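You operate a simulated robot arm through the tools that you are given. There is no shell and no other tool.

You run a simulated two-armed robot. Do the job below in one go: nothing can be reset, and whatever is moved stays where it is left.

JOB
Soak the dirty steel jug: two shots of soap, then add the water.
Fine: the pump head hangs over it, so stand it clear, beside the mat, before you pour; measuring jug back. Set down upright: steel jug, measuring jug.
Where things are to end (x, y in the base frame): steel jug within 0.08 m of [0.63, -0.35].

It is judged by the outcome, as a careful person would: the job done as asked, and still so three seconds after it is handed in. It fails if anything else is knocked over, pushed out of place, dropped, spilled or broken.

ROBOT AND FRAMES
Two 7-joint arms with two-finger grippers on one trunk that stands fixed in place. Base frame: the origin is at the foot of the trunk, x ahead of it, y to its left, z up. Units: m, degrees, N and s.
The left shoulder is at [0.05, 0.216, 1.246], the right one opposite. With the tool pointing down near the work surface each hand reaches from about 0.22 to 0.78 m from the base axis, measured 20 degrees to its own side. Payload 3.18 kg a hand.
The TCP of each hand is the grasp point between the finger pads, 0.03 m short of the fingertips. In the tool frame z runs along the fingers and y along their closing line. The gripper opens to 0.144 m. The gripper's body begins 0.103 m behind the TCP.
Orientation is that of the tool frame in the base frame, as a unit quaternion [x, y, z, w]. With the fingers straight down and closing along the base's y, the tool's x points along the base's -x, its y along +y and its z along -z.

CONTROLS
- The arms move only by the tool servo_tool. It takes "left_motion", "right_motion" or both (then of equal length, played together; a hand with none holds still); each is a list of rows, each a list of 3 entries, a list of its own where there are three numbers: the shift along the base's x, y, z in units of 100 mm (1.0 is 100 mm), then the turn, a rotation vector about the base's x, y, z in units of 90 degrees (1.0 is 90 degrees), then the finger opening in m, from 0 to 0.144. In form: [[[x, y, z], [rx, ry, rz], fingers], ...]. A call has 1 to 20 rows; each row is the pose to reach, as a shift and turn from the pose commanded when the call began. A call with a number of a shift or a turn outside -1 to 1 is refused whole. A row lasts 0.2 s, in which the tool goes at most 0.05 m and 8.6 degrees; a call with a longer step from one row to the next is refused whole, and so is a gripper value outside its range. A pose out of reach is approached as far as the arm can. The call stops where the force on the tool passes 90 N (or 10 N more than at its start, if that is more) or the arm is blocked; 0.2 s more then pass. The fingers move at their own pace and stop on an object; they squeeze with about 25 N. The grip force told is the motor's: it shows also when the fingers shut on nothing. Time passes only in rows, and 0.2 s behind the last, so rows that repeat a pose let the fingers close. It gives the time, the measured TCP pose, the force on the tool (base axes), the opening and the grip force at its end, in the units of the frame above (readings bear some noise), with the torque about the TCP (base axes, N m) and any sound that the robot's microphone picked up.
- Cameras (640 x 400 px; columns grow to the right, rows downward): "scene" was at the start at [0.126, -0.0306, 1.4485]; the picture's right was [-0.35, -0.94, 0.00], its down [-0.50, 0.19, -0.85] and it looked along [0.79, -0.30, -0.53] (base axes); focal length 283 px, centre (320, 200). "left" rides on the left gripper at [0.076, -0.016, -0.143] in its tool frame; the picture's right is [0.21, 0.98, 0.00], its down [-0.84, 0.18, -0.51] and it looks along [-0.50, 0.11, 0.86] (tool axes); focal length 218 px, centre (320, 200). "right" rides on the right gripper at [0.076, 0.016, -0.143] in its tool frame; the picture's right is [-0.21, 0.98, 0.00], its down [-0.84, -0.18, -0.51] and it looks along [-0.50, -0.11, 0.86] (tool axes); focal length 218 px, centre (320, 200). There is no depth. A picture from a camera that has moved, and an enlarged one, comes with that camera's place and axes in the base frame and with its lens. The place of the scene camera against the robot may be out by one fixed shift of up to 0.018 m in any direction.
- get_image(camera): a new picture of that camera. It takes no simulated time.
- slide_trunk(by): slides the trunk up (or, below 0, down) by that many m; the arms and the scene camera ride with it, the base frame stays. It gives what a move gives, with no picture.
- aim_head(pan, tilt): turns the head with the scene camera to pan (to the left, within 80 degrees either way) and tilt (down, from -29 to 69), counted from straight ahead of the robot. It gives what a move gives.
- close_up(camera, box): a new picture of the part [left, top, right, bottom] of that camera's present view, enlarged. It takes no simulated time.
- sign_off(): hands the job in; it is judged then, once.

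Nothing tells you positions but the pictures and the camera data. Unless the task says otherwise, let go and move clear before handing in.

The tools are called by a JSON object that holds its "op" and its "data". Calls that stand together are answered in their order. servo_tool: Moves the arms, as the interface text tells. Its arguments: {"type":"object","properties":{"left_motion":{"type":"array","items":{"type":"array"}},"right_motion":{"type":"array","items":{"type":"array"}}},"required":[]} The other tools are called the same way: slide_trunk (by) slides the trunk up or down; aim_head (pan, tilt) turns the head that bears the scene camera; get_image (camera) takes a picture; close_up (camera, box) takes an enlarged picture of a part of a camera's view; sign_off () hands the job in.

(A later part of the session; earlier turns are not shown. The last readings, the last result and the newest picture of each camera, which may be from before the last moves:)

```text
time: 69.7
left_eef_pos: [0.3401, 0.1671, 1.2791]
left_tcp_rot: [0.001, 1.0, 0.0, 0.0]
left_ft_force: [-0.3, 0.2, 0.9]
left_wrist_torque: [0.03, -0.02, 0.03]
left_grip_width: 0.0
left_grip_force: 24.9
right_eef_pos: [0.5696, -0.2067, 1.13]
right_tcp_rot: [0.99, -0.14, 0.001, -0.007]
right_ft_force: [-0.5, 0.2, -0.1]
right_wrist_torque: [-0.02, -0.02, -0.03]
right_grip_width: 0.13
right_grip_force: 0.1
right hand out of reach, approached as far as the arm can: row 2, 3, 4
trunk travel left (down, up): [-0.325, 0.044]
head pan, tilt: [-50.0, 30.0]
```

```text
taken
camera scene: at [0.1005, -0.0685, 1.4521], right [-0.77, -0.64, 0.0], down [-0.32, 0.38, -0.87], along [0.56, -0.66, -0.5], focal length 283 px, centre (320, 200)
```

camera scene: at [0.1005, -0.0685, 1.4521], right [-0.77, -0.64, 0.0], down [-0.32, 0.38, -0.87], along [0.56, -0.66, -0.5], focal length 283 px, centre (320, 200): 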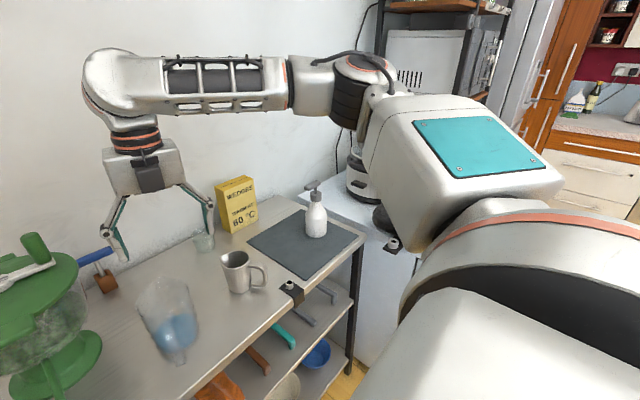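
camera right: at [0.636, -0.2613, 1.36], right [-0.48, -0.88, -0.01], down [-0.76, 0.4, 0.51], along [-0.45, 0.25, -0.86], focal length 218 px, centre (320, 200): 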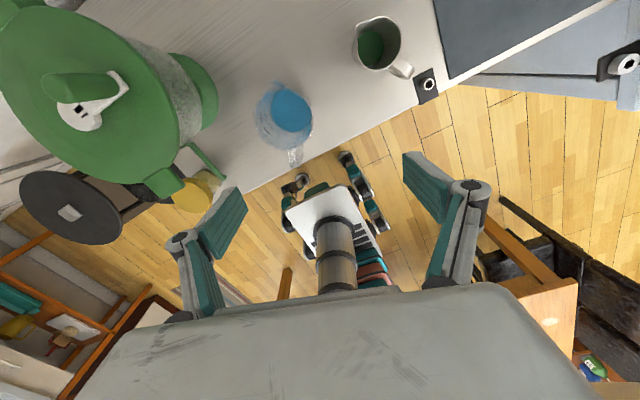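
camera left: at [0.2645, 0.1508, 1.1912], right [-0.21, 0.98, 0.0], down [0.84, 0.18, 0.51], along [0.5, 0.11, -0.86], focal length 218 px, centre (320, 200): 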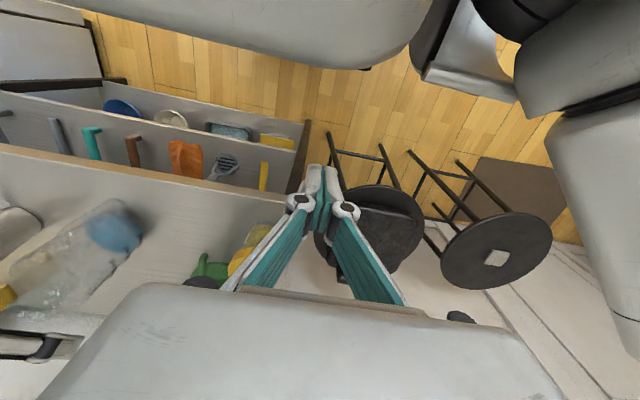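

At z = 1.13 the limit is y ≈ -0.207. Tilting the hand forward in the handle–spout plane keeps the fingers flat on the jug's sides and moves the wrist back, so I'll try a 30° tilt and then go left.

{"op": "servo_tool", "data": {"right_motion": [[[0.0, 0.0, 0.0], [-0.023, -0.08, 0], 0.13], [[0.0, 0.0, 0.0], [-0.046, -0.16, 0], 0.13], [[0.0, 0.0, 0.0], [-0.069, -0.24, 0], 0.13], [[0.0, 0.0, 0.0], [-0.092, -0.32, 0], 0.13], [[0.0, 0.0, 0.0], [-0.092, -0.32, 0], 0.13]]}}

{"op": "servo_tool", "data": {"right_motion": [[[0.05, 0.1, 0.0], [0, 0, 0], 0.13], [[0.1, 0.2, 0.0], [0, 0, 0], 0.13], [[0.15, 0.35, 0.0], [0, 0, 0], 0.13], [[0.15, 0.35, 0.0], [0, 0, 0], 0.13]]}}

{"op": "get_image", "data": {"camera": "scene"}}

```text
time: 70.9
left_eef_pos: [0.3414, 0.167, 1.2791]
left_tcp_rot: [0.0, 1.0, 0.0, 0.0]
left_ft_force: [0.9, -0.4, 0.0]
left_wrist_torque: [-0.03, 0.0, -0.01]
left_grip_width: 0.0
left_grip_force: 24.7
right_eef_pos: [0.5677, -0.2059, 1.1307]
right_tcp_rot: [0.957, -0.133, 0.256, 0.03]
right_ft_force: [-0.3, 0.6, -0.7]
right_wrist_torque: [0.03, -0.02, 0.02]
right_grip_width: 0.13
right_grip_force: 0.0
trunk travel left (down, up): [-0.325, 0.044]
head pan, tilt: [-50.0, 30.0]
```

```text
time: 71.9
left_eef_pos: [0.3417, 0.1664, 1.2796]
left_tcp_rot: [0.0, 1.0, 0.0, 0.0]
left_ft_force: [-0.4, 0.6, 0.3]
left_wrist_torque: [0.03, 0.0, -0.03]
left_grip_width: 0.0
left_grip_force: 24.6
right_eef_pos: [0.5803, -0.1776, 1.1313]
right_tcp_rot: [0.957, -0.134, 0.255, 0.03]
right_ft_force: [-0.1, 0.0, 0.4]
right_wrist_torque: [0.0, -0.01, -0.02]
right_grip_width: 0.1301
right_grip_force: 0.1
right hand out of reach, approached as far as the arm can: row 3, 4
trunk travel left (down, up): [-0.325, 0.044]
head pan, tilt: [-50.0, 30.0]
```

```text
taken
camera scene: at [0.1001, -0.0683, 1.4522], right [-0.77, -0.64, 0.0], down [-0.32, 0.38, -0.87], along [0.56, -0.66, -0.5], focal length 283 px, centre (320, 200)
```

scene: 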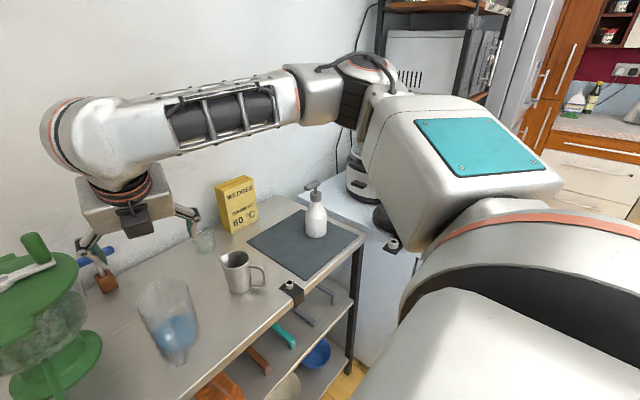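

The tilted hand now reaches (0.580, -0.178), almost over the jug. I'll lower to just above the rim and slide onto the jug's axis.

{"op": "servo_tool", "data": {"right_motion": [[[0.0, 0.0, -0.2], [0, 0, 0], 0.13], [[0.0, 0.0, -0.4], [0, 0, 0], 0.13], [[0.0, 0.0, -0.6], [0, 0, 0], 0.13], [[0.05, 0.02, -0.65], [0, 0, 0], 0.13], [[0.12, 0.05, -0.65], [0, 0, 0], 0.13], [[0.17, 0.07, -0.65], [0, 0, 0], 0.13], [[0.17, 0.07, -0.65], [0, 0, 0], 0.13]]}}

{"op": "aim_head", "data": {"pan": -20.6, "tilt": 32.3}}

{"op": "get_image", "data": {"camera": "scene"}}

{"op": "get_image", "data": {"camera": "right"}}

{"op": "get_image", "data": {"camera": "left"}}

```text
time: 73.5
left_eef_pos: [0.3411, 0.1674, 1.2788]
left_tcp_rot: [0.0, 1.0, 0.0, 0.0]
left_ft_force: [0.1, 0.5, 0.6]
left_wrist_torque: [-0.02, 0.01, -0.02]
left_grip_width: 0.0
left_grip_force: 24.8
right_eef_pos: [0.5853, -0.188, 1.0749]
right_tcp_rot: [0.957, -0.133, 0.256, 0.03]
right_ft_force: [-0.2, 1.5, -0.1]
right_wrist_torque: [-0.02, 0.0, -0.02]
right_grip_width: 0.13
right_grip_force: 0.0
right hand out of reach, approached as far as the arm can: row 1, 2, 3, 4, 5, 6, 7
trunk travel left (down, up): [-0.325, 0.044]
head pan, tilt: [-50.0, 30.0]
```

```text
time: 74.4
left_eef_pos: [0.3419, 0.1675, 1.2786]
left_tcp_rot: [0.0, 1.0, 0.0, 0.001]
left_ft_force: [-0.8, 0.6, 0.2]
left_wrist_torque: [0.01, 0.02, -0.04]
left_grip_width: 0.0001
left_grip_force: 25.2
right_eef_pos: [0.5874, -0.1871, 1.0754]
right_tcp_rot: [0.957, -0.134, 0.255, 0.031]
right_ft_force: [0.1, -0.2, -0.2]
right_wrist_torque: [0.01, 0.01, -0.01]
right_grip_width: 0.1302
right_grip_force: 0.0
trunk travel left (down, up): [-0.325, 0.044]
head pan, tilt: [-20.6, 32.3]
```

```text
taken
camera scene: at [0.1259, -0.0307, 1.4485], right [-0.35, -0.94, 0.0], down [-0.5, 0.19, -0.85], along [0.79, -0.3, -0.53], focal length 283 px, centre (320, 200)
```

scene: 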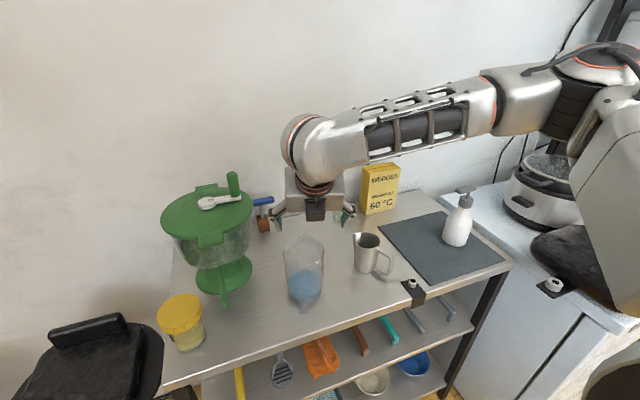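

```text
taken
camera right: at [0.5785, -0.2029, 1.2371], right [-0.44, -0.89, -0.11], down [-0.9, 0.44, 0.02], along [0.03, 0.11, -0.99], focal length 218 px, centre (320, 200)
```

right: 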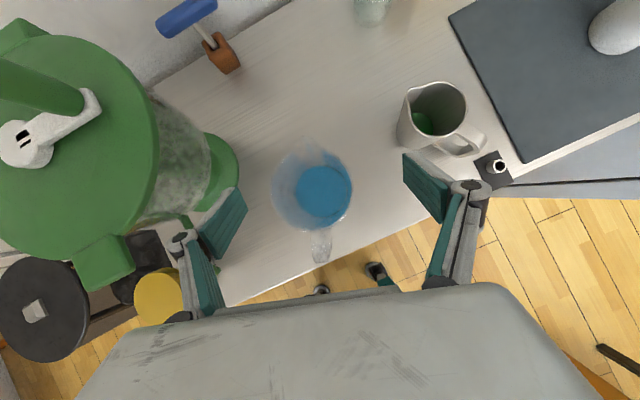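

```text
taken
camera left: at [0.2651, 0.1507, 1.4209], right [-0.21, 0.98, 0.0], down [0.84, 0.18, 0.51], along [0.5, 0.11, -0.86], focal length 218 px, centre (320, 200)
```

left: 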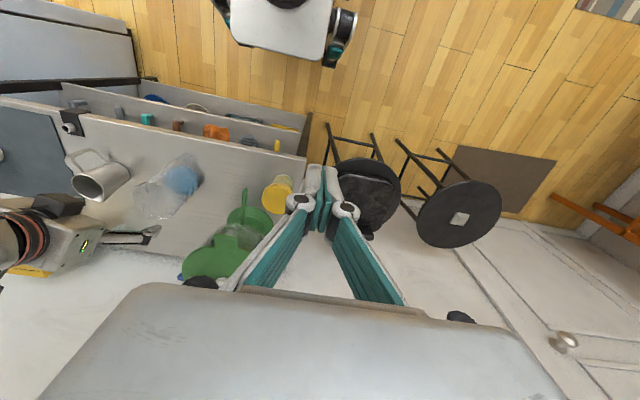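

The camera now looks straight down on the jug, which is useful, but this flavour of the wrist is again short of the axis. I worked out a better grasp: hand pointing 62° down toward azimuth 32°, fingers on the jug's sides between handle and spout. First I'll take a precise overhead fix from here.

{"op": "close_up", "data": {"camera": "right", "box": [260, 120, 380, 270]}}

{"op": "close_up", "data": {"camera": "right", "box": [380, 60, 510, 200]}}

```text
2.67 times, centred on (320, 195) of right
camera zoom: at [0.5785, -0.2029, 1.2371], right [-0.44, -0.89, -0.11], down [-0.9, 0.44, 0.02], along [0.03, 0.11, -0.99], focal length 582 px, centre (320, 213)
```

zoom: 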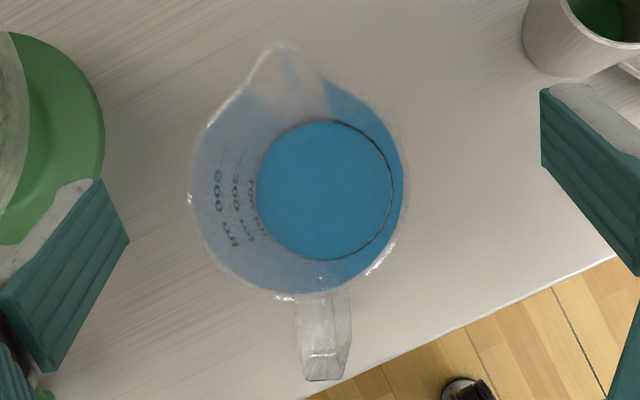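

```text
2.86 times, centred on (445, 130) of right
camera zoom: at [0.5785, -0.2029, 1.2371], right [-0.44, -0.89, -0.11], down [-0.9, 0.44, 0.02], along [0.03, 0.11, -0.99], focal length 624 px, centre (-37, 400)
```

zoom: 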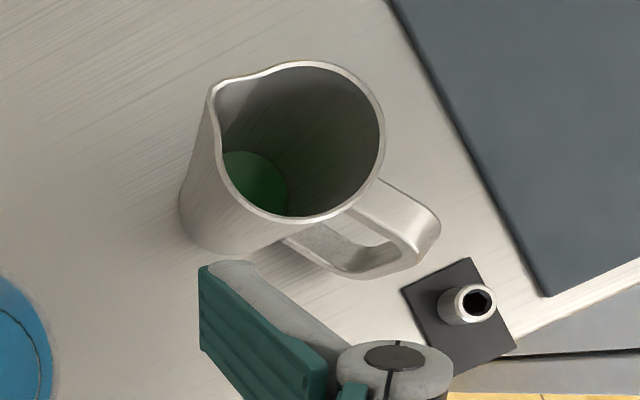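

Overhead fix: measuring jug axis (0.596, -0.170), handle toward 162°, spout toward -18.5°, rim radius 0.048. The steel jug's mouth is at (0.621, -0.357). I'll swing the wrist round to the new grasp orientation (azimuth 25°, 66° down), moving up and away first.

{"op": "servo_tool", "data": {"right_motion": [[[-0.03, -0.08, 0.11], [0.0421, 0.0038, -0.0779], 0.13], [[-0.06, -0.16, 0.22], [0.0841, 0.0076, -0.1558], 0.13], [[-0.09, -0.24, 0.33], [0.1262, 0.0115, -0.2338], 0.13], [[-0.12, -0.32, 0.44], [0.1683, 0.0153, -0.3117], 0.13], [[-0.14, -0.4, 0.56], [0.2103, 0.0191, -0.3896], 0.13], [[-0.17, -0.48, 0.67], [0.2524, 0.0229, -0.4675], 0.13], [[-0.2, -0.56, 0.78], [0.2945, 0.0268, -0.5455], 0.13], [[-0.23, -0.64, 0.89], [0.3365, 0.0306, -0.6234], 0.13], [[-0.26, -0.72, 1.0], [0.3786, 0.0344, -0.7013], 0.13]]}}

{"op": "servo_tool", "data": {"right_motion": [[[0, 0, 0], [0.0421, 0.0038, -0.0779], 0.13], [[0, 0, 0], [0.0841, 0.0076, -0.1558], 0.13], [[0, 0, 0], [0.1262, 0.0115, -0.2338], 0.13], [[0, 0, 0], [0.1683, 0.0153, -0.3117], 0.13], [[0, 0, 0], [0.2103, 0.0191, -0.3896], 0.13], [[0, 0, 0], [0.2524, 0.0229, -0.4675], 0.13], [[0, 0, 0], [0.2945, 0.0268, -0.5455], 0.13], [[0, 0, 0], [0.3365, 0.0306, -0.6234], 0.13], [[0, 0, 0], [0.3786, 0.0344, -0.7013], 0.13], [[0, 0, 0], [0.3786, 0.0344, -0.7013], 0.13]]}}

{"op": "get_image", "data": {"camera": "scene"}}

```text
time: 76.4
left_eef_pos: [0.3397, 0.1676, 1.2799]
left_tcp_rot: [0.0, 1.0, 0.0, 0.0]
left_ft_force: [0.5, -0.9, -1.1]
left_wrist_torque: [0.03, -0.03, 0.01]
left_grip_width: 0.0002
left_grip_force: 25.3
right_eef_pos: [0.5584, -0.2624, 1.1756]
right_tcp_rot: [0.721, -0.673, 0.13, -0.108]
right_ft_force: [0.1, -0.1, -0.4]
right_wrist_torque: [0.02, -0.01, -0.03]
right_grip_width: 0.1301
right_grip_force: 0.0
trunk travel left (down, up): [-0.325, 0.044]
head pan, tilt: [-20.6, 32.3]
```

```text
time: 78.6
left_eef_pos: [0.3408, 0.167, 1.2792]
left_tcp_rot: [-0.001, 1.0, 0.0, 0.0]
left_ft_force: [-0.4, 0.5, 0.1]
left_wrist_torque: [0.02, -0.03, 0.0]
left_grip_width: 0.0003
left_grip_force: 25.2
right_eef_pos: [0.561, -0.2591, 1.1761]
right_tcp_rot: [-0.211, 0.955, 0.046, 0.204]
right_ft_force: [0.7, -0.4, -0.4]
right_wrist_torque: [0.01, -0.03, -0.04]
right_grip_width: 0.13
right_grip_force: 0.0
trunk travel left (down, up): [-0.325, 0.044]
head pan, tilt: [-20.6, 32.3]
```

```text
taken
camera scene: at [0.1261, -0.0306, 1.4485], right [-0.35, -0.94, 0.0], down [-0.5, 0.19, -0.85], along [0.79, -0.3, -0.53], focal length 283 px, centre (320, 200)
```

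scene: 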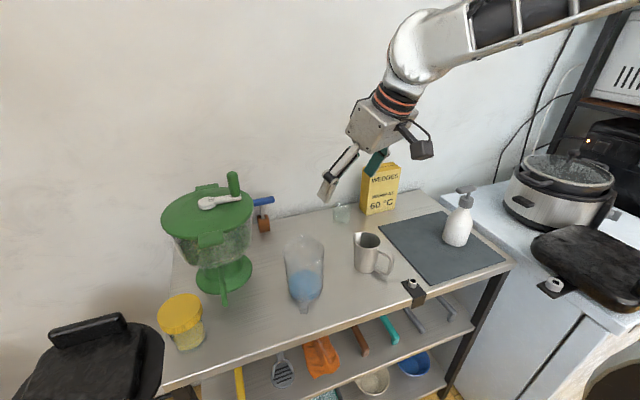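

The grasp orientation is reached. Before committing, I'll dry-run the whole pour motion in free air above the steel jug, starting with the yaw plus a 45° tilt.

{"op": "servo_tool", "data": {"right_motion": [[[0.055, -0.013, -0.05], [0.0393, 0.0283, -0.0683], 0.13], [[0.11, -0.026, -0.1], [0.0786, 0.0566, -0.1366], 0.13], [[0.166, -0.04, -0.15], [0.1179, 0.0849, -0.2049], 0.13], [[0.221, -0.053, -0.2], [0.1572, 0.1132, -0.2732], 0.13], [[0.276, -0.066, -0.25], [0.1965, 0.1415, -0.3415], 0.13], [[0.33, -0.079, -0.3], [0.2358, 0.1697, -0.4098], 0.13], [[0.387, -0.092, -0.35], [0.2751, 0.198, -0.4781], 0.13], [[0.442, -0.105, -0.4], [0.3144, 0.2263, -0.5464], 0.13], [[0.5, -0.12, -0.45], [0.3537, 0.2546, -0.6147], 0.13], [[0.55, -0.13, -0.5], [0.393, 0.2829, -0.683], 0.13], [[0.61, -0.145, -0.55], [0.4323, 0.3112, -0.7513], 0.13], [[0.61, -0.145, -0.55], [0.4323, 0.3112, -0.7513], 0.13]]}}

{"op": "get_image", "data": {"camera": "scene"}}

```text
time: 81.2
left_eef_pos: [0.3411, 0.1672, 1.2795]
left_tcp_rot: [0.0, 1.0, 0.0, -0.001]
left_ft_force: [1.5, 0.8, -0.2]
left_wrist_torque: [0.0, -0.01, 0.02]
left_grip_width: 0.0
left_grip_force: 25.0
right_eef_pos: [0.6238, -0.2751, 1.1214]
right_tcp_rot: [0.431, 0.861, 0.268, 0.029]
right_ft_force: [-0.5, 0.4, 0.1]
right_wrist_torque: [0.0, 0.0, 0.01]
right_grip_width: 0.1297
right_grip_force: 0.1
trunk travel left (down, up): [-0.325, 0.044]
head pan, tilt: [-20.6, 32.3]
```

```text
taken
camera scene: at [0.1258, -0.0303, 1.4486], right [-0.35, -0.94, 0.0], down [-0.5, 0.19, -0.85], along [0.79, -0.3, -0.53], focal length 283 px, centre (320, 200)
```

scene: 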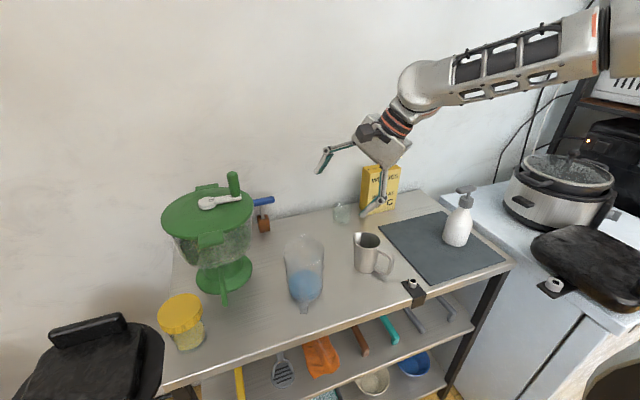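

That pose was reached cleanly. Now the dry-run of the pouring tilt from 45° to 110° about the x axis.

{"op": "servo_tool", "data": {"right_motion": [[[0, -0.02, 0.1], [0.0802, 0, 0], 0.13], [[0, -0.06, 0.19], [0.1605, 0, 0], 0.13], [[0, -0.11, 0.28], [0.2407, 0, 0], 0.13], [[0, -0.17, 0.36], [0.321, 0, 0], 0.13], [[0, -0.24, 0.43], [0.4012, 0, 0], 0.13], [[0, -0.31, 0.5], [0.4815, 0, 0], 0.13], [[0, -0.39, 0.55], [0.5617, 0, 0], 0.13], [[0, -0.47, 0.59], [0.642, 0, 0], 0.13], [[0, -0.55, 0.62], [0.7222, 0, 0], 0.13], [[0, -0.55, 0.62], [0.7222, 0, 0], 0.13]]}}

{"op": "get_image", "data": {"camera": "scene"}}

```text
time: 83.4
left_eef_pos: [0.3397, 0.167, 1.2798]
left_tcp_rot: [0.0, 1.0, 0.001, 0.0]
left_ft_force: [-1.0, 0.4, 1.0]
left_wrist_torque: [-0.01, -0.03, 0.02]
left_grip_width: 0.0002
left_grip_force: 24.8
right_eef_pos: [0.5188, -0.2394, 1.2351]
right_tcp_rot: [0.446, 0.653, 0.601, -0.116]
right_ft_force: [0.1, 0.8, -0.3]
right_wrist_torque: [-0.01, 0.0, -0.06]
right_grip_width: 0.1298
right_grip_force: 0.0
right hand out of reach, approached as far as the arm can: row 4, 5, 6, 7, 8, 9, 10
trunk travel left (down, up): [-0.325, 0.044]
head pan, tilt: [-20.6, 32.3]
```

```text
taken
camera scene: at [0.1246, -0.0306, 1.4487], right [-0.35, -0.94, 0.0], down [-0.5, 0.19, -0.85], along [0.79, -0.3, -0.53], focal length 283 px, centre (320, 200)
```

scene: 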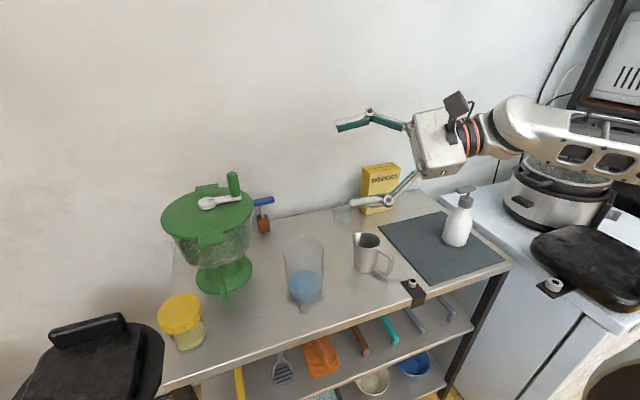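

The dry run stopped around 70° of tilt: bending that far left is a limit. I'll try a different pour heading (spout toward azimuth -117°, hand ending near azimuth 47°) and dry-run that, first going back to its 45° pose.

{"op": "servo_tool", "data": {"right_motion": [[[0.14, -0.07, -0.14], [-0.0733, 0.0215, -0.0299], 0.13], [[0.28, -0.14, -0.28], [-0.1466, 0.043, -0.0599], 0.13], [[0.43, -0.21, -0.43], [-0.2199, 0.0645, -0.0898], 0.13], [[0.57, -0.28, -0.57], [-0.2932, 0.0859, -0.1198], 0.13], [[0.71, -0.36, -0.71], [-0.3665, 0.1074, -0.1497], 0.13], [[0.86, -0.43, -0.86], [-0.4398, 0.1289, -0.1797], 0.13], [[1.0, -0.5, -1.0], [-0.5131, 0.1504, -0.2096], 0.13], [[1.0, -0.5, -1.0], [-0.5131, 0.1504, -0.2096], 0.13]]}}

{"op": "servo_tool", "data": {"right_motion": [[[0.1, 0.0, 0.0], [0, 0, 0], 0.13], [[0.25, 0.0, 0.0], [0, 0, 0], 0.13], [[0.35, 0.0, 0.0], [0, 0, 0], 0.13], [[0.35, 0.0, 0.0], [0, 0, 0], 0.13]]}}

{"op": "get_image", "data": {"camera": "scene"}}

```text
time: 85.2
left_eef_pos: [0.3411, 0.1656, 1.2783]
left_tcp_rot: [0.0, 1.0, 0.0, 0.0]
left_ft_force: [-0.6, -0.1, -0.4]
left_wrist_torque: [-0.02, 0.02, -0.01]
left_grip_width: 0.0002
left_grip_force: 25.4
right_eef_pos: [0.6239, -0.2853, 1.135]
right_tcp_rot: [0.619, 0.738, 0.253, 0.091]
right_ft_force: [-0.1, 0.0, -0.2]
right_wrist_torque: [0.02, 0.01, 0.0]
right_grip_width: 0.1299
right_grip_force: 0.2
trunk travel left (down, up): [-0.325, 0.044]
head pan, tilt: [-20.6, 32.3]
```

```text
time: 86.2
left_eef_pos: [0.3407, 0.1665, 1.2787]
left_tcp_rot: [0.0, 1.0, -0.001, 0.0]
left_ft_force: [0.9, 0.6, -0.1]
left_wrist_torque: [-0.01, 0.0, -0.02]
left_grip_width: 0.0
left_grip_force: 25.0
right_eef_pos: [0.6593, -0.2856, 1.1324]
right_tcp_rot: [0.619, 0.738, 0.253, 0.091]
right_ft_force: [-0.4, -0.3, 0.1]
right_wrist_torque: [0.03, 0.01, 0.01]
right_grip_width: 0.13
right_grip_force: 0.2
trunk travel left (down, up): [-0.325, 0.044]
head pan, tilt: [-20.6, 32.3]
```

```text
taken
camera scene: at [0.1259, -0.0306, 1.4485], right [-0.35, -0.94, 0.0], down [-0.5, 0.19, -0.85], along [0.79, -0.3, -0.53], focal length 283 px, centre (320, 200)
```

scene: 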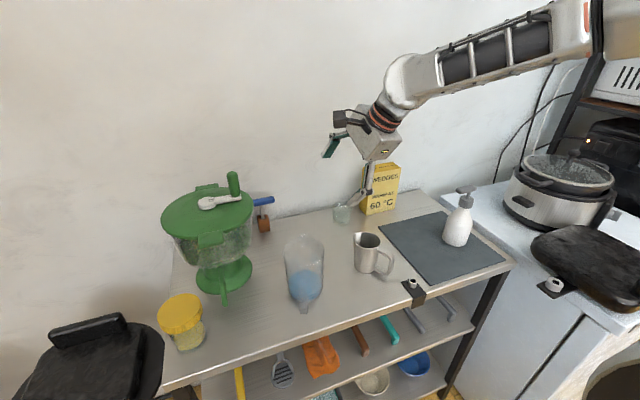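

Reached. Now the dry-run of the tilt from 45° to 110° with this heading.

{"op": "servo_tool", "data": {"right_motion": [[[-0.0095, -0.0187, 0.094], [0.0715, -0.0364, 0], 0.13], [[-0.0245, -0.048, 0.185], [0.143, -0.0729, 0], 0.13], [[-0.045, -0.088, 0.271], [0.2145, -0.1093, 0], 0.13], [[-0.0695, -0.136, 0.351], [0.286, -0.1457, 0], 0.13], [[-0.098, -0.192, 0.423], [0.3575, -0.1822, 0], 0.13], [[-0.131, -0.2575, 0.487], [0.429, -0.2186, 0], 0.13], [[-0.1675, -0.329, 0.541], [0.5005, -0.255, 0], 0.13], [[-0.2066, -0.4054, 0.585], [0.572, -0.2915, 0], 0.13], [[-0.248, -0.4865, 0.617], [0.6435, -0.3279, 0], 0.13], [[-0.248, -0.4865, 0.617], [0.6435, -0.3279, 0], 0.13]]}}

{"op": "get_image", "data": {"camera": "scene"}}

```text
time: 88.4
left_eef_pos: [0.3404, 0.1668, 1.279]
left_tcp_rot: [0.001, 1.0, 0.0, -0.001]
left_ft_force: [0.9, -0.9, -1.5]
left_wrist_torque: [0.0, 0.03, -0.02]
left_grip_width: 0.0
left_grip_force: 25.1
right_eef_pos: [0.6073, -0.3109, 1.2321]
right_tcp_rot: [0.538, 0.52, 0.663, -0.017]
right_ft_force: [-0.3, -0.2, 0.9]
right_wrist_torque: [-0.03, -0.01, -0.03]
right_grip_width: 0.1301
right_grip_force: 0.1
right hand out of reach, approached as far as the arm can: row 7, 8, 9, 10
trunk travel left (down, up): [-0.325, 0.044]
head pan, tilt: [-20.6, 32.3]
```

```text
taken
camera scene: at [0.1251, -0.0305, 1.4486], right [-0.35, -0.94, 0.0], down [-0.5, 0.19, -0.85], along [0.79, -0.3, -0.53], focal length 283 px, centre (320, 200)
```

scene: 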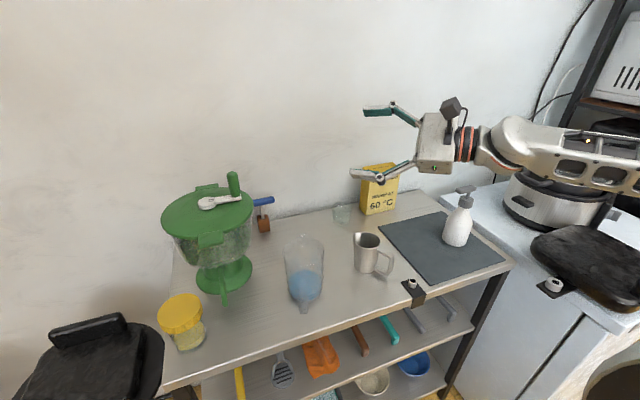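

That got to about 100° of tilt, much better. Turning the heading a bit further the same way should clear the rest, so I'll dry-run with the spout toward azimuth -138°.

{"op": "servo_tool", "data": {"right_motion": [[[0.09, 0.0, -0.12], [-0.0613, 0.0479, -0.0257], 0.13], [[0.18, 0.01, -0.25], [-0.1227, 0.0958, -0.0513], 0.13], [[0.27, 0.01, -0.37], [-0.184, 0.1437, -0.077], 0.13], [[0.36, 0.02, -0.5], [-0.2454, 0.1916, -0.1027], 0.13], [[0.44, 0.02, -0.62], [-0.3067, 0.2395, -0.1283], 0.13], [[0.53, 0.03, -0.75], [-0.368, 0.2874, -0.154], 0.13], [[0.62, 0.03, -0.87], [-0.4294, 0.3353, -0.1796], 0.13], [[0.71, 0.04, -1.0], [-0.4907, 0.3832, -0.2053], 0.13], [[0.71, 0.04, -1.0], [-0.4907, 0.3832, -0.2053], 0.13]]}}

{"op": "servo_tool", "data": {"right_motion": [[[-0.0157, -0.0139, 0.094], [0.0532, -0.0601, 0], 0.13], [[-0.0404, -0.0358, 0.185], [0.1064, -0.1202, 0], 0.13], [[-0.0742, -0.0656, 0.271], [0.1596, -0.1803, 0], 0.13], [[-0.1146, -0.1014, 0.351], [0.2128, -0.2404, 0], 0.13], [[-0.1618, -0.1432, 0.423], [0.266, -0.3005, 0], 0.13], [[-0.2165, -0.1916, 0.487], [0.3192, -0.3606, 0], 0.13], [[-0.2764, -0.2446, 0.541], [0.3724, -0.4207, 0], 0.13], [[-0.3408, -0.3017, 0.585], [0.4256, -0.4808, 0], 0.13], [[-0.409, -0.362, 0.617], [0.4788, -0.5409, 0], 0.13], [[-0.409, -0.362, 0.617], [0.4788, -0.5409, 0], 0.13]]}}

{"op": "get_image", "data": {"camera": "scene"}}

```text
time: 90.4
left_eef_pos: [0.3416, 0.1663, 1.2795]
left_tcp_rot: [0.0, 1.0, 0.0, 0.0]
left_ft_force: [-0.3, -0.3, 0.3]
left_wrist_torque: [0.02, 0.01, -0.03]
left_grip_width: 0.0
left_grip_force: 25.6
right_eef_pos: [0.6782, -0.3093, 1.1271]
right_tcp_rot: [0.747, 0.609, 0.231, 0.136]
right_ft_force: [-0.1, -0.3, 0.5]
right_wrist_torque: [0.01, 0.0, 0.03]
right_grip_width: 0.1299
right_grip_force: 0.0
trunk travel left (down, up): [-0.325, 0.044]
head pan, tilt: [-20.6, 32.3]
```

```text
time: 92.6
left_eef_pos: [0.3405, 0.1675, 1.2782]
left_tcp_rot: [0.0, 1.0, -0.001, 0.0]
left_ft_force: [-0.6, 1.0, 0.3]
left_wrist_torque: [0.0, -0.01, 0.0]
left_grip_width: 0.0002
left_grip_force: 25.2
right_eef_pos: [0.6381, -0.3452, 1.1897]
right_tcp_rot: [0.584, 0.375, 0.714, 0.094]
right_ft_force: [0.0, -0.6, -0.6]
right_wrist_torque: [-0.03, 0.0, -0.04]
right_grip_width: 0.1301
right_grip_force: 0.1
right hand out of reach, approached as far as the arm can: row 4
trunk travel left (down, up): [-0.325, 0.044]
head pan, tilt: [-20.6, 32.3]
```

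```text
taken
camera scene: at [0.1259, -0.0298, 1.4486], right [-0.35, -0.94, 0.0], down [-0.5, 0.19, -0.85], along [0.79, -0.3, -0.53], focal length 283 px, centre (320, 200)
```

scene: 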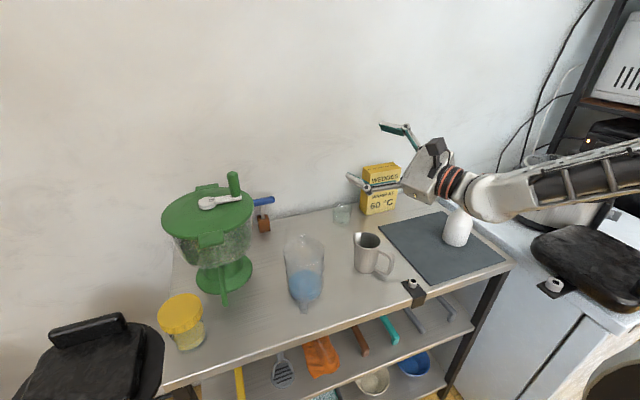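

The hand got all the way to 110° of tilt with this heading; only one row near 74° was briefly flagged. I'll repeat it at nearly the real pour height and more slowly, backing from 110° to 45°, to see how smooth it is there.

{"op": "servo_tool", "data": {"right_motion": [[[0.02, 0.02, -0.3], [0, 0, 0], 0.11], [[0.04, 0.05, -0.6], [0, 0, 0], 0.11], [[0.05, 0.07, -0.9], [0, 0, 0], 0.11], [[0.05, 0.07, -1.0], [0, 0, 0], 0.11], [[0.05, 0.07, -1.0], [0, 0, 0], 0.11]]}}

{"op": "get_image", "data": {"camera": "scene"}}

```text
time: 93.8
left_eef_pos: [0.3407, 0.1674, 1.278]
left_tcp_rot: [0.0, 1.0, 0.0, 0.0]
left_ft_force: [0.2, 0.3, -0.1]
left_wrist_torque: [0.01, -0.03, 0.03]
left_grip_width: 0.0001
left_grip_force: 25.0
right_eef_pos: [0.6448, -0.3408, 1.0885]
right_tcp_rot: [0.585, 0.376, 0.713, 0.093]
right_ft_force: [0.4, -0.5, -0.4]
right_wrist_torque: [-0.01, 0.02, 0.02]
right_grip_width: 0.1104
right_grip_force: 0.1
trunk travel left (down, up): [-0.325, 0.044]
head pan, tilt: [-20.6, 32.3]
```

```text
taken
camera scene: at [0.1262, -0.0308, 1.4485], right [-0.35, -0.94, 0.0], down [-0.5, 0.19, -0.85], along [0.79, -0.3, -0.53], focal length 283 px, centre (320, 200)
```

scene: 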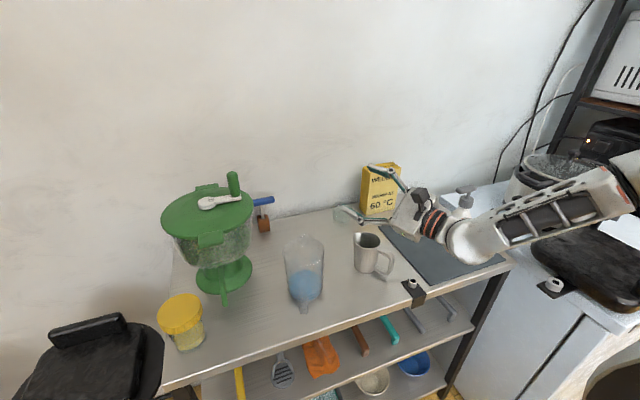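

No limits here at 110°. Now tilting back to 45° slowly at this height to check the motion is continuous.

{"op": "servo_tool", "data": {"right_motion": [[[0.034, 0.03, -0.016], [-0.0266, 0.03, 0], 0.11], [[0.068, 0.06, -0.032], [-0.0532, 0.0601, 0], 0.11], [[0.1, 0.088, -0.054], [-0.0798, 0.0901, 0], 0.11], [[0.133, 0.117, -0.076], [-0.1064, 0.1202, 0], 0.11], [[0.162, 0.143, -0.103], [-0.133, 0.1502, 0], 0.11], [[0.192, 0.17, -0.13], [-0.1596, 0.1803, 0], 0.11], [[0.22, 0.195, -0.162], [-0.1862, 0.2103, 0], 0.11], [[0.247, 0.219, -0.194], [-0.2128, 0.2404, 0], 0.11], [[0.27, 0.24, -0.23], [-0.2394, 0.2704, 0], 0.11], [[0.294, 0.261, -0.266], [-0.266, 0.3005, 0], 0.11], [[0.314, 0.278, -0.306], [-0.2926, 0.3305, 0], 0.11], [[0.335, 0.296, -0.346], [-0.3192, 0.3606, 0], 0.11], [[0.352, 0.311, -0.389], [-0.3458, 0.3906, 0], 0.11], [[0.369, 0.326, -0.432], [-0.3724, 0.4207, 0], 0.11], [[0.381, 0.337, -0.478], [-0.399, 0.4507, 0], 0.11], [[0.393, 0.348, -0.523], [-0.4256, 0.4808, 0], 0.11], [[0.401, 0.355, -0.57], [-0.4522, 0.5108, 0], 0.11], [[0.409, 0.362, -0.617], [-0.4788, 0.5409, 0], 0.11]]}}

{"op": "get_image", "data": {"camera": "scene"}}

```text
time: 97.6
left_eef_pos: [0.3404, 0.1635, 1.2779]
left_tcp_rot: [0.0, 1.0, 0.001, 0.0]
left_ft_force: [-0.5, 0.2, -0.1]
left_wrist_torque: [0.08, -0.04, 0.0]
left_grip_width: 0.0001
left_grip_force: 24.8
right_eef_pos: [0.6841, -0.305, 1.0281]
right_tcp_rot: [0.745, 0.61, 0.232, 0.138]
right_ft_force: [0.1, 0.1, -0.4]
right_wrist_torque: [0.05, -0.02, 0.02]
right_grip_width: 0.1096
right_grip_force: 0.1
right hand out of reach, approached as far as the arm can: row 12, 13, 14, 15, 16
trunk travel left (down, up): [-0.325, 0.044]
head pan, tilt: [-20.6, 32.3]
```

```text
taken
camera scene: at [0.1252, -0.0334, 1.4485], right [-0.35, -0.94, 0.0], down [-0.5, 0.19, -0.85], along [0.79, -0.3, -0.53], focal length 283 px, centre (320, 200)
```

scene: 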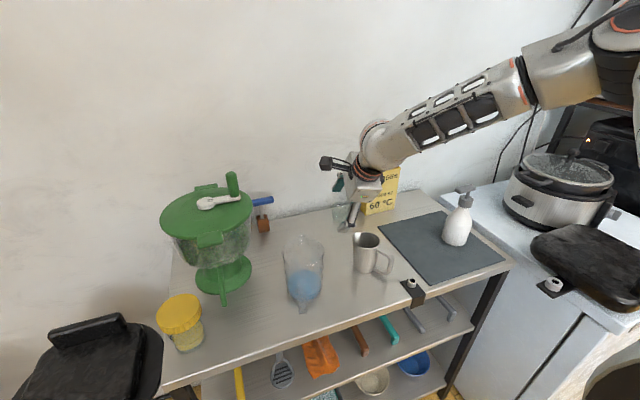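

There is a jumpy zone between about 52° and 67° with that heading, where the forearm lines up with the hand; I don't want that with water aboard. I'll test an in-between heading (15° back) slowly at the same height.

{"op": "servo_tool", "data": {"right_motion": [[[-0.06, 0.06, 0.0], [0, 0, 0.0556], 0.11], [[-0.12, 0.12, 0.0], [0, 0, 0.1111], 0.11], [[-0.18, 0.175, 0.0], [0, 0, 0.1667], 0.11], [[-0.18, 0.175, 0.0], [0, 0, 0.1667], 0.11]]}}

{"op": "servo_tool", "data": {"right_motion": [[[-0.006, -0.01, 0.05], [0.0348, -0.023, 0], 0.11], [[-0.013, -0.019, 0.098], [0.0695, -0.046, 0], 0.11], [[-0.022, -0.033, 0.145], [0.1043, -0.069, 0], 0.11], [[-0.031, -0.048, 0.192], [0.139, -0.092, 0], 0.11], [[-0.044, -0.067, 0.237], [0.1738, -0.115, 0], 0.11], [[-0.057, -0.087, 0.281], [0.2085, -0.138, 0], 0.11], [[-0.073, -0.111, 0.322], [0.2433, -0.161, 0], 0.11], [[-0.089, -0.135, 0.362], [0.278, -0.184, 0], 0.11], [[-0.108, -0.163, 0.399], [0.3128, -0.207, 0], 0.11], [[-0.127, -0.192, 0.436], [0.3475, -0.23, 0], 0.11], [[-0.148, -0.224, 0.468], [0.3823, -0.253, 0], 0.11], [[-0.169, -0.256, 0.5], [0.417, -0.276, 0], 0.11], [[-0.192, -0.291, 0.527], [0.4518, -0.299, 0], 0.11], [[-0.216, -0.327, 0.554], [0.4865, -0.322, 0], 0.11], [[-0.241, -0.365, 0.575], [0.5213, -0.345, 0], 0.11], [[-0.267, -0.403, 0.595], [0.556, -0.368, 0], 0.11]]}}

{"op": "get_image", "data": {"camera": "scene"}}

```text
time: 98.6
left_eef_pos: [0.3415, 0.1676, 1.2783]
left_tcp_rot: [0.0, 1.0, 0.0, 0.0]
left_ft_force: [-0.1, -0.1, 0.7]
left_wrist_torque: [-0.02, 0.0, 0.02]
left_grip_width: 0.0001
left_grip_force: 25.0
right_eef_pos: [0.6659, -0.2846, 1.0276]
right_tcp_rot: [0.66, 0.701, 0.248, 0.105]
right_ft_force: [0.1, -0.4, -0.2]
right_wrist_torque: [-0.03, 0.05, 0.04]
right_grip_width: 0.11
right_grip_force: 0.0
trunk travel left (down, up): [-0.325, 0.044]
head pan, tilt: [-20.6, 32.3]
```

```text
time: 102.0
left_eef_pos: [0.3408, 0.1661, 1.2775]
left_tcp_rot: [-0.001, 1.0, 0.0, 0.001]
left_ft_force: [0.5, -0.6, 0.2]
left_wrist_torque: [0.04, 0.0, 0.0]
left_grip_width: 0.0003
left_grip_force: 25.3
right_eef_pos: [0.6391, -0.3259, 1.0874]
right_tcp_rot: [0.547, 0.474, 0.69, 0.009]
right_ft_force: [-0.2, 0.3, 0.7]
right_wrist_torque: [0.01, -0.01, 0.0]
right_grip_width: 0.1099
right_grip_force: 0.0
right hand out of reach, approached as far as the arm can: row 11
trunk travel left (down, up): [-0.325, 0.044]
head pan, tilt: [-20.6, 32.3]
```

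```text
taken
camera scene: at [0.126, -0.0309, 1.4485], right [-0.35, -0.94, 0.0], down [-0.5, 0.19, -0.85], along [0.79, -0.3, -0.53], focal length 283 px, centre (320, 200)
```

scene: 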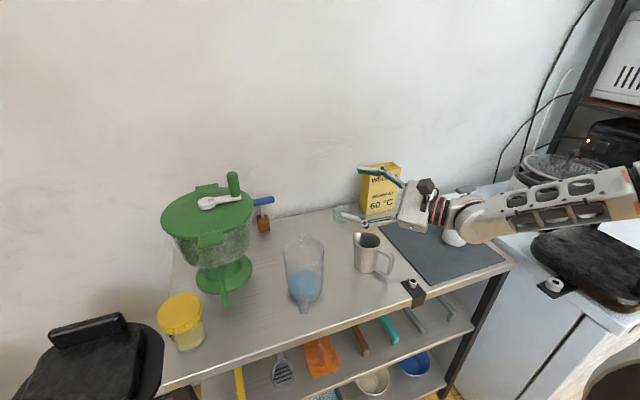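

That went through to 105° with only a single flagged row near 86°. I'll step back to 86° and read the actual pose there to see how big the deviation is.

{"op": "servo_tool", "data": {"right_motion": [[[0.026, 0.038, -0.02], [-0.0347, 0.023, 0], 0.11], [[0.051, 0.076, -0.041], [-0.0695, 0.046, 0], 0.11], [[0.075, 0.112, -0.068], [-0.1042, 0.069, 0], 0.11], [[0.098, 0.147, -0.095], [-0.139, 0.092, 0], 0.11], [[0.119, 0.179, -0.127], [-0.1737, 0.115, 0], 0.11]]}}

{"op": "servo_tool", "data": {"right_motion": [[[0.02, 0.03, -0.03], [-0.0347, 0.023, 0], 0.11], [[0.04, 0.06, -0.069], [-0.0695, 0.046, 0], 0.11], [[0.059, 0.089, -0.106], [-0.1042, 0.069, 0], 0.11]]}}

{"op": "servo_tool", "data": {"right_motion": [[[-0.019, -0.029, 0.037], [0.0347, -0.023, 0], 0.11], [[-0.039, -0.059, 0.076], [0.0695, -0.046, 0], 0.11], [[-0.059, -0.089, 0.106], [0.1042, -0.069, 0], 0.11]]}}

```text
time: 103.2
left_eef_pos: [0.3412, 0.1674, 1.2787]
left_tcp_rot: [0.0, 1.0, 0.001, -0.001]
left_ft_force: [-0.4, 0.3, -0.3]
left_wrist_torque: [0.0, 0.0, 0.02]
left_grip_width: 0.0
left_grip_force: 25.3
right_eef_pos: [0.6506, -0.3076, 1.0743]
right_tcp_rot: [0.601, 0.562, 0.567, 0.04]
right_ft_force: [0.2, 0.3, -0.1]
right_wrist_torque: [-0.03, -0.02, -0.04]
right_grip_width: 0.1104
right_grip_force: 0.1
trunk travel left (down, up): [-0.325, 0.044]
head pan, tilt: [-20.6, 32.3]
```

```text
time: 104.0
left_eef_pos: [0.3415, 0.1671, 1.2782]
left_tcp_rot: [0.001, 1.0, 0.0, -0.001]
left_ft_force: [0.0, -0.3, 0.0]
left_wrist_torque: [0.0, -0.01, 0.01]
left_grip_width: 0.0
left_grip_force: 24.7
right_eef_pos: [0.6585, -0.2978, 1.0647]
right_tcp_rot: [0.626, 0.609, 0.484, 0.06]
right_ft_force: [0.0, 0.9, 0.1]
right_wrist_torque: [0.0, 0.0, 0.02]
right_grip_width: 0.11
right_grip_force: 0.0
trunk travel left (down, up): [-0.325, 0.044]
head pan, tilt: [-20.6, 32.3]
```

```text
time: 104.8
left_eef_pos: [0.3401, 0.1672, 1.2787]
left_tcp_rot: [0.0, 1.0, 0.0, 0.0]
left_ft_force: [-0.7, 1.1, 0.8]
left_wrist_torque: [0.02, 0.0, 0.0]
left_grip_width: 0.0
left_grip_force: 24.7
right_eef_pos: [0.6524, -0.3065, 1.0747]
right_tcp_rot: [0.6, 0.563, 0.567, 0.039]
right_ft_force: [0.8, 0.2, 0.0]
right_wrist_torque: [0.02, 0.02, 0.01]
right_grip_width: 0.1098
right_grip_force: 0.1
trunk travel left (down, up): [-0.325, 0.044]
head pan, tilt: [-20.6, 32.3]
```

No deviation here, and small steps back and forth are clean. I'll continue back to 45° on this branch.

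{"op": "servo_tool", "data": {"right_motion": [[[0.021, 0.032, -0.032], [-0.0348, 0.023, 0], 0.11], [[0.04, 0.061, -0.069], [-0.0695, 0.046, 0], 0.11], [[0.059, 0.089, -0.106], [-0.1043, 0.069, 0], 0.11], [[0.075, 0.113, -0.146], [-0.139, 0.092, 0], 0.11], [[0.091, 0.137, -0.187], [-0.1738, 0.115, 0], 0.11], [[0.104, 0.157, -0.231], [-0.2085, 0.138, 0], 0.11], [[0.117, 0.176, -0.276], [-0.2433, 0.161, 0], 0.11], [[0.126, 0.191, -0.323], [-0.278, 0.184, 0], 0.11], [[0.135, 0.205, -0.37], [-0.3128, 0.207, 0], 0.11], [[0.142, 0.214, -0.418], [-0.3475, 0.23, 0], 0.11], [[0.148, 0.224, -0.468], [-0.3823, 0.253, 0], 0.11]]}}

{"op": "get_image", "data": {"camera": "scene"}}

```text
time: 107.2
left_eef_pos: [0.3415, 0.1671, 1.2778]
left_tcp_rot: [-0.001, 1.0, 0.0, 0.0]
left_ft_force: [0.2, 0.6, -0.1]
left_wrist_torque: [0.01, -0.01, 0.01]
left_grip_width: 0.0
left_grip_force: 24.8
right_eef_pos: [0.6666, -0.2861, 1.0271]
right_tcp_rot: [0.661, 0.7, 0.248, 0.103]
right_ft_force: [-0.6, -0.3, -0.2]
right_wrist_torque: [0.02, -0.01, 0.02]
right_grip_width: 0.1101
right_grip_force: 0.0
right hand out of reach, approached as far as the arm can: row 7, 8
trunk travel left (down, up): [-0.325, 0.044]
head pan, tilt: [-20.6, 32.3]
```

```text
taken
camera scene: at [0.1264, -0.0312, 1.4484], right [-0.35, -0.94, 0.0], down [-0.5, 0.19, -0.84], along [0.79, -0.3, -0.53], focal length 283 px, centre (320, 200)
```

scene: 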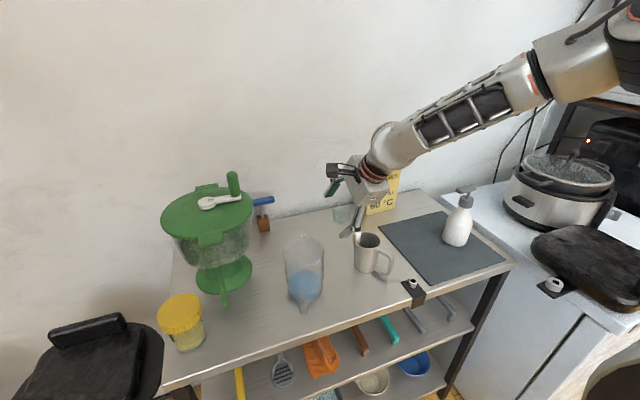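

The elbow changes side around 58° going back and around 86° going forward. I need to know how much the hand deviates at that switch, so I'll go forward again to 82° and then creep, reading the pose each time.

{"op": "servo_tool", "data": {"right_motion": [[[-0.013, -0.019, 0.098], [0.0695, -0.046, 0], 0.11], [[-0.031, -0.048, 0.192], [0.139, -0.092, 0], 0.11], [[-0.057, -0.087, 0.281], [0.2085, -0.138, 0], 0.11], [[-0.089, -0.135, 0.362], [0.278, -0.184, 0], 0.11], [[-0.108, -0.163, 0.399], [0.3128, -0.207, 0], 0.11], [[-0.118, -0.178, 0.418], [0.33, -0.218, 0], 0.11]]}}

{"op": "servo_tool", "data": {"right_motion": [[[-0.009, -0.014, 0.018], [0.0175, -0.0116, 0], 0.11]]}}

{"op": "servo_tool", "data": {"right_motion": [[[-0.01, -0.016, 0.016], [0.0174, -0.0115, 0], 0.11]]}}

{"op": "servo_tool", "data": {"right_motion": [[[-0.01, -0.016, 0.016], [0.0174, -0.0115, 0], 0.11]]}}

{"op": "servo_tool", "data": {"right_motion": [[[-0.01, -0.016, 0.016], [0.0174, -0.0115, 0], 0.11]]}}

{"op": "servo_tool", "data": {"right_motion": [[[-0.01, -0.016, 0.016], [0.0174, -0.0115, 0], 0.11]]}}

```text
time: 108.6
left_eef_pos: [0.3411, 0.1667, 1.2786]
left_tcp_rot: [0.0, 1.0, 0.0, 0.0]
left_ft_force: [-0.8, 0.0, 0.4]
left_wrist_torque: [0.05, 0.02, 0.01]
left_grip_width: 0.0001
left_grip_force: 25.4
right_eef_pos: [0.6537, -0.3049, 1.0702]
right_tcp_rot: [0.614, 0.586, 0.527, 0.05]
right_ft_force: [0.4, -0.2, -0.8]
right_wrist_torque: [0.04, 0.0, 0.01]
right_grip_width: 0.1101
right_grip_force: 0.1
trunk travel left (down, up): [-0.325, 0.044]
head pan, tilt: [-20.6, 32.3]
```

```text
time: 109.0
left_eef_pos: [0.3412, 0.1645, 1.2781]
left_tcp_rot: [0.0, 1.0, 0.0, 0.0]
left_ft_force: [-0.4, -0.2, 0.1]
left_wrist_torque: [0.04, -0.02, -0.01]
left_grip_width: 0.0
left_grip_force: 24.8
right_eef_pos: [0.652, -0.3059, 1.0726]
right_tcp_rot: [0.61, 0.579, 0.54, 0.046]
right_ft_force: [0.2, -0.3, 0.1]
right_wrist_torque: [0.01, -0.02, -0.02]
right_grip_width: 0.1101
right_grip_force: 0.1
trunk travel left (down, up): [-0.325, 0.044]
head pan, tilt: [-20.6, 32.3]
```

```text
time: 109.4
left_eef_pos: [0.3408, 0.167, 1.279]
left_tcp_rot: [0.0, 1.0, 0.0, 0.0]
left_ft_force: [-0.1, -0.2, 0.3]
left_wrist_torque: [-0.01, 0.01, 0.0]
left_grip_width: 0.0
left_grip_force: 24.9
right_eef_pos: [0.6523, -0.3053, 1.0728]
right_tcp_rot: [0.607, 0.574, 0.547, 0.044]
right_ft_force: [0.4, 0.2, -0.7]
right_wrist_torque: [-0.01, 0.01, -0.02]
right_grip_width: 0.1102
right_grip_force: 0.0
trunk travel left (down, up): [-0.325, 0.044]
head pan, tilt: [-20.6, 32.3]
```

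```text
time: 109.8
left_eef_pos: [0.3413, 0.1665, 1.2791]
left_tcp_rot: [0.0, 1.0, 0.0, 0.0]
left_ft_force: [-0.2, 0.4, 0.0]
left_wrist_torque: [0.02, 0.01, 0.0]
left_grip_width: 0.0
left_grip_force: 25.1
right_eef_pos: [0.6504, -0.3055, 1.0745]
right_tcp_rot: [0.604, 0.573, 0.553, 0.04]
right_ft_force: [-0.6, -0.8, -0.1]
right_wrist_torque: [0.05, 0.02, 0.04]
right_grip_width: 0.1099
right_grip_force: 0.1
right hand out of reach, approached as far as the arm can: row 1
trunk travel left (down, up): [-0.325, 0.044]
head pan, tilt: [-20.6, 32.3]
```

```text
time: 110.2
left_eef_pos: [0.3408, 0.1652, 1.2787]
left_tcp_rot: [0.0, 1.0, 0.0, -0.001]
left_ft_force: [-0.2, -0.8, -0.6]
left_wrist_torque: [0.0, 0.0, 0.0]
left_grip_width: 0.0
left_grip_force: 24.4
right_eef_pos: [0.6426, -0.3117, 1.0738]
right_tcp_rot: [0.605, 0.567, 0.558, 0.04]
right_ft_force: [-0.6, 0.9, 0.8]
right_wrist_torque: [0.01, 0.0, -0.02]
right_grip_width: 0.11
right_grip_force: 0.0
right hand out of reach, approached as far as the arm can: row 1
trunk travel left (down, up): [-0.325, 0.044]
head pan, tilt: [-20.6, 32.3]
```

```text
time: 110.6
left_eef_pos: [0.3404, 0.1665, 1.2793]
left_tcp_rot: [-0.001, 1.0, 0.0, 0.0]
left_ft_force: [0.2, -0.8, 0.3]
left_wrist_torque: [0.01, -0.03, 0.01]
left_grip_width: 0.0
left_grip_force: 25.0
right_eef_pos: [0.6371, -0.3129, 1.0789]
right_tcp_rot: [0.602, 0.559, 0.568, 0.038]
right_ft_force: [0.2, 0.4, -0.3]
right_wrist_torque: [0.04, 0.03, 0.01]
right_grip_width: 0.11
right_grip_force: 0.0
right hand out of reach, approached as far as the arm can: row 1
trunk travel left (down, up): [-0.325, 0.044]
head pan, tilt: [-20.6, 32.3]
```

With slow steps the high-elbow branch stops near 85°. A heading turned further (spout toward about -153°) should make the elbow switch happen before any water flows, so I'll dry-run that.

{"op": "servo_tool", "data": {"right_motion": [[[0.07, -0.01, -0.06], [-0.039, 0.0434, -0.0393], 0.11], [[0.14, -0.01, -0.12], [-0.078, 0.0868, -0.0786], 0.11], [[0.22, -0.02, -0.18], [-0.117, 0.1301, -0.1178], 0.11], [[0.29, -0.02, -0.24], [-0.156, 0.1735, -0.1571], 0.11], [[0.36, -0.03, -0.3], [-0.195, 0.2169, -0.1964], 0.11], [[0.43, -0.04, -0.36], [-0.234, 0.2603, -0.2357], 0.11], [[0.5, -0.04, -0.43], [-0.273, 0.3036, -0.2749], 0.11], [[0.58, -0.05, -0.49], [-0.312, 0.347, -0.3142], 0.11], [[0.58, -0.05, -0.49], [-0.312, 0.347, -0.3142], 0.11], [[0.58, -0.05, -0.49], [-0.312, 0.347, -0.3142], 0.11]]}}

{"op": "get_image", "data": {"camera": "scene"}}

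```text
time: 112.8
left_eef_pos: [0.3426, 0.166, 1.2784]
left_tcp_rot: [0.0, 1.0, 0.0, 0.0]
left_ft_force: [1.0, 0.4, 0.3]
left_wrist_torque: [0.06, 0.02, 0.0]
left_grip_width: 0.0
left_grip_force: 25.4
right_eef_pos: [0.6754, -0.4353, 1.018]
right_tcp_rot: [0.788, 0.528, 0.297, 0.113]
right_ft_force: [0.2, -0.3, -0.3]
right_wrist_torque: [0.06, 0.01, 0.0]
right_grip_width: 0.1097
right_grip_force: 0.1
right hand out of reach, approached as far as the arm can: row 5, 6, 7, 8, 9, 10
trunk travel left (down, up): [-0.325, 0.044]
head pan, tilt: [-20.6, 32.3]
```

```text
taken
camera scene: at [0.1267, -0.0316, 1.4484], right [-0.35, -0.94, 0.0], down [-0.5, 0.19, -0.84], along [0.79, -0.3, -0.54], focal length 283 px, centre (320, 200)
```

scene: 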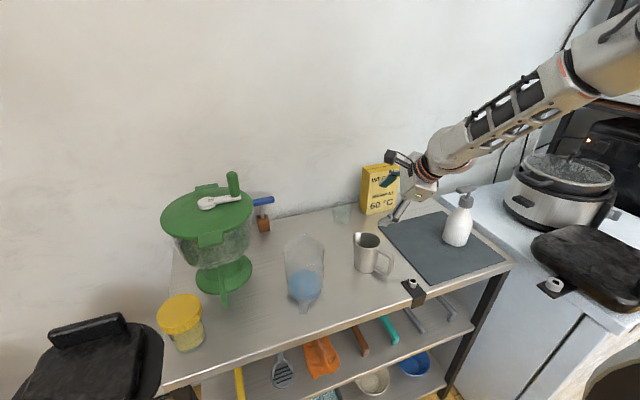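

That heading is out of range at the start pose, so the sweet spot is around -117°, where the high-elbow branch reached past 90°. I'll go back to that heading's 45° pose at nearly the real height.

{"op": "servo_tool", "data": {"right_motion": [[[-0.02, 0.2, 0.0], [-0.0222, 0.005, 0.0649], 0.11], [[-0.04, 0.4, 0.0], [-0.0444, 0.01, 0.1298], 0.11], [[-0.06, 0.6, 0.0], [-0.0665, 0.015, 0.1948], 0.11], [[-0.08, 0.8, 0.0], [-0.0887, 0.02, 0.2597], 0.11], [[-0.1, 1.0, 0.0], [-0.1109, 0.025, 0.3246], 0.11], [[-0.1, 1.0, 0.0], [-0.1109, 0.025, 0.3246], 0.11]]}}

{"op": "servo_tool", "data": {"right_motion": [[[-0.03, 0.25, 0.0], [0, 0, 0], 0.11], [[-0.06, 0.52, 0.0], [0, 0, 0], 0.11], [[-0.06, 0.52, 0.0], [0, 0, 0], 0.11]]}}

{"op": "get_image", "data": {"camera": "scene"}}

```text
time: 114.2
left_eef_pos: [0.3423, 0.1656, 1.2793]
left_tcp_rot: [0.0, 1.0, 0.0, 0.001]
left_ft_force: [-0.5, 0.6, -1.1]
left_wrist_torque: [0.02, 0.0, -0.01]
left_grip_width: 0.0001
left_grip_force: 24.9
right_eef_pos: [0.6676, -0.3335, 1.0151]
right_tcp_rot: [0.621, 0.736, 0.253, 0.092]
right_ft_force: [0.0, 0.0, -0.6]
right_wrist_torque: [0.0, -0.02, 0.01]
right_grip_width: 0.1098
right_grip_force: 0.1
trunk travel left (down, up): [-0.325, 0.044]
head pan, tilt: [-20.6, 32.3]
```

```text
time: 115.0
left_eef_pos: [0.3419, 0.1676, 1.28]
left_tcp_rot: [0.0, 1.0, 0.0, 0.001]
left_ft_force: [-0.9, -0.4, -0.2]
left_wrist_torque: [0.0, -0.02, 0.01]
left_grip_width: 0.0001
left_grip_force: 24.5
right_eef_pos: [0.6624, -0.2827, 1.0163]
right_tcp_rot: [0.622, 0.735, 0.254, 0.092]
right_ft_force: [-0.6, -0.4, -0.1]
right_wrist_torque: [0.01, -0.03, 0.03]
right_grip_width: 0.1099
right_grip_force: 0.1
trunk travel left (down, up): [-0.325, 0.044]
head pan, tilt: [-20.6, 32.3]
```

```text
taken
camera scene: at [0.126, -0.0307, 1.4485], right [-0.35, -0.94, 0.0], down [-0.5, 0.19, -0.85], along [0.79, -0.3, -0.53], focal length 283 px, centre (320, 200)
```

scene: 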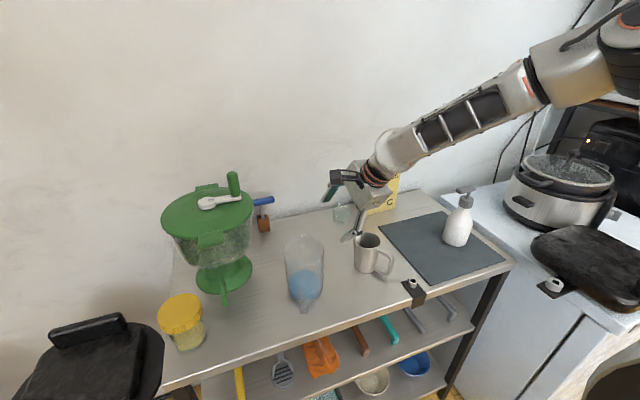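

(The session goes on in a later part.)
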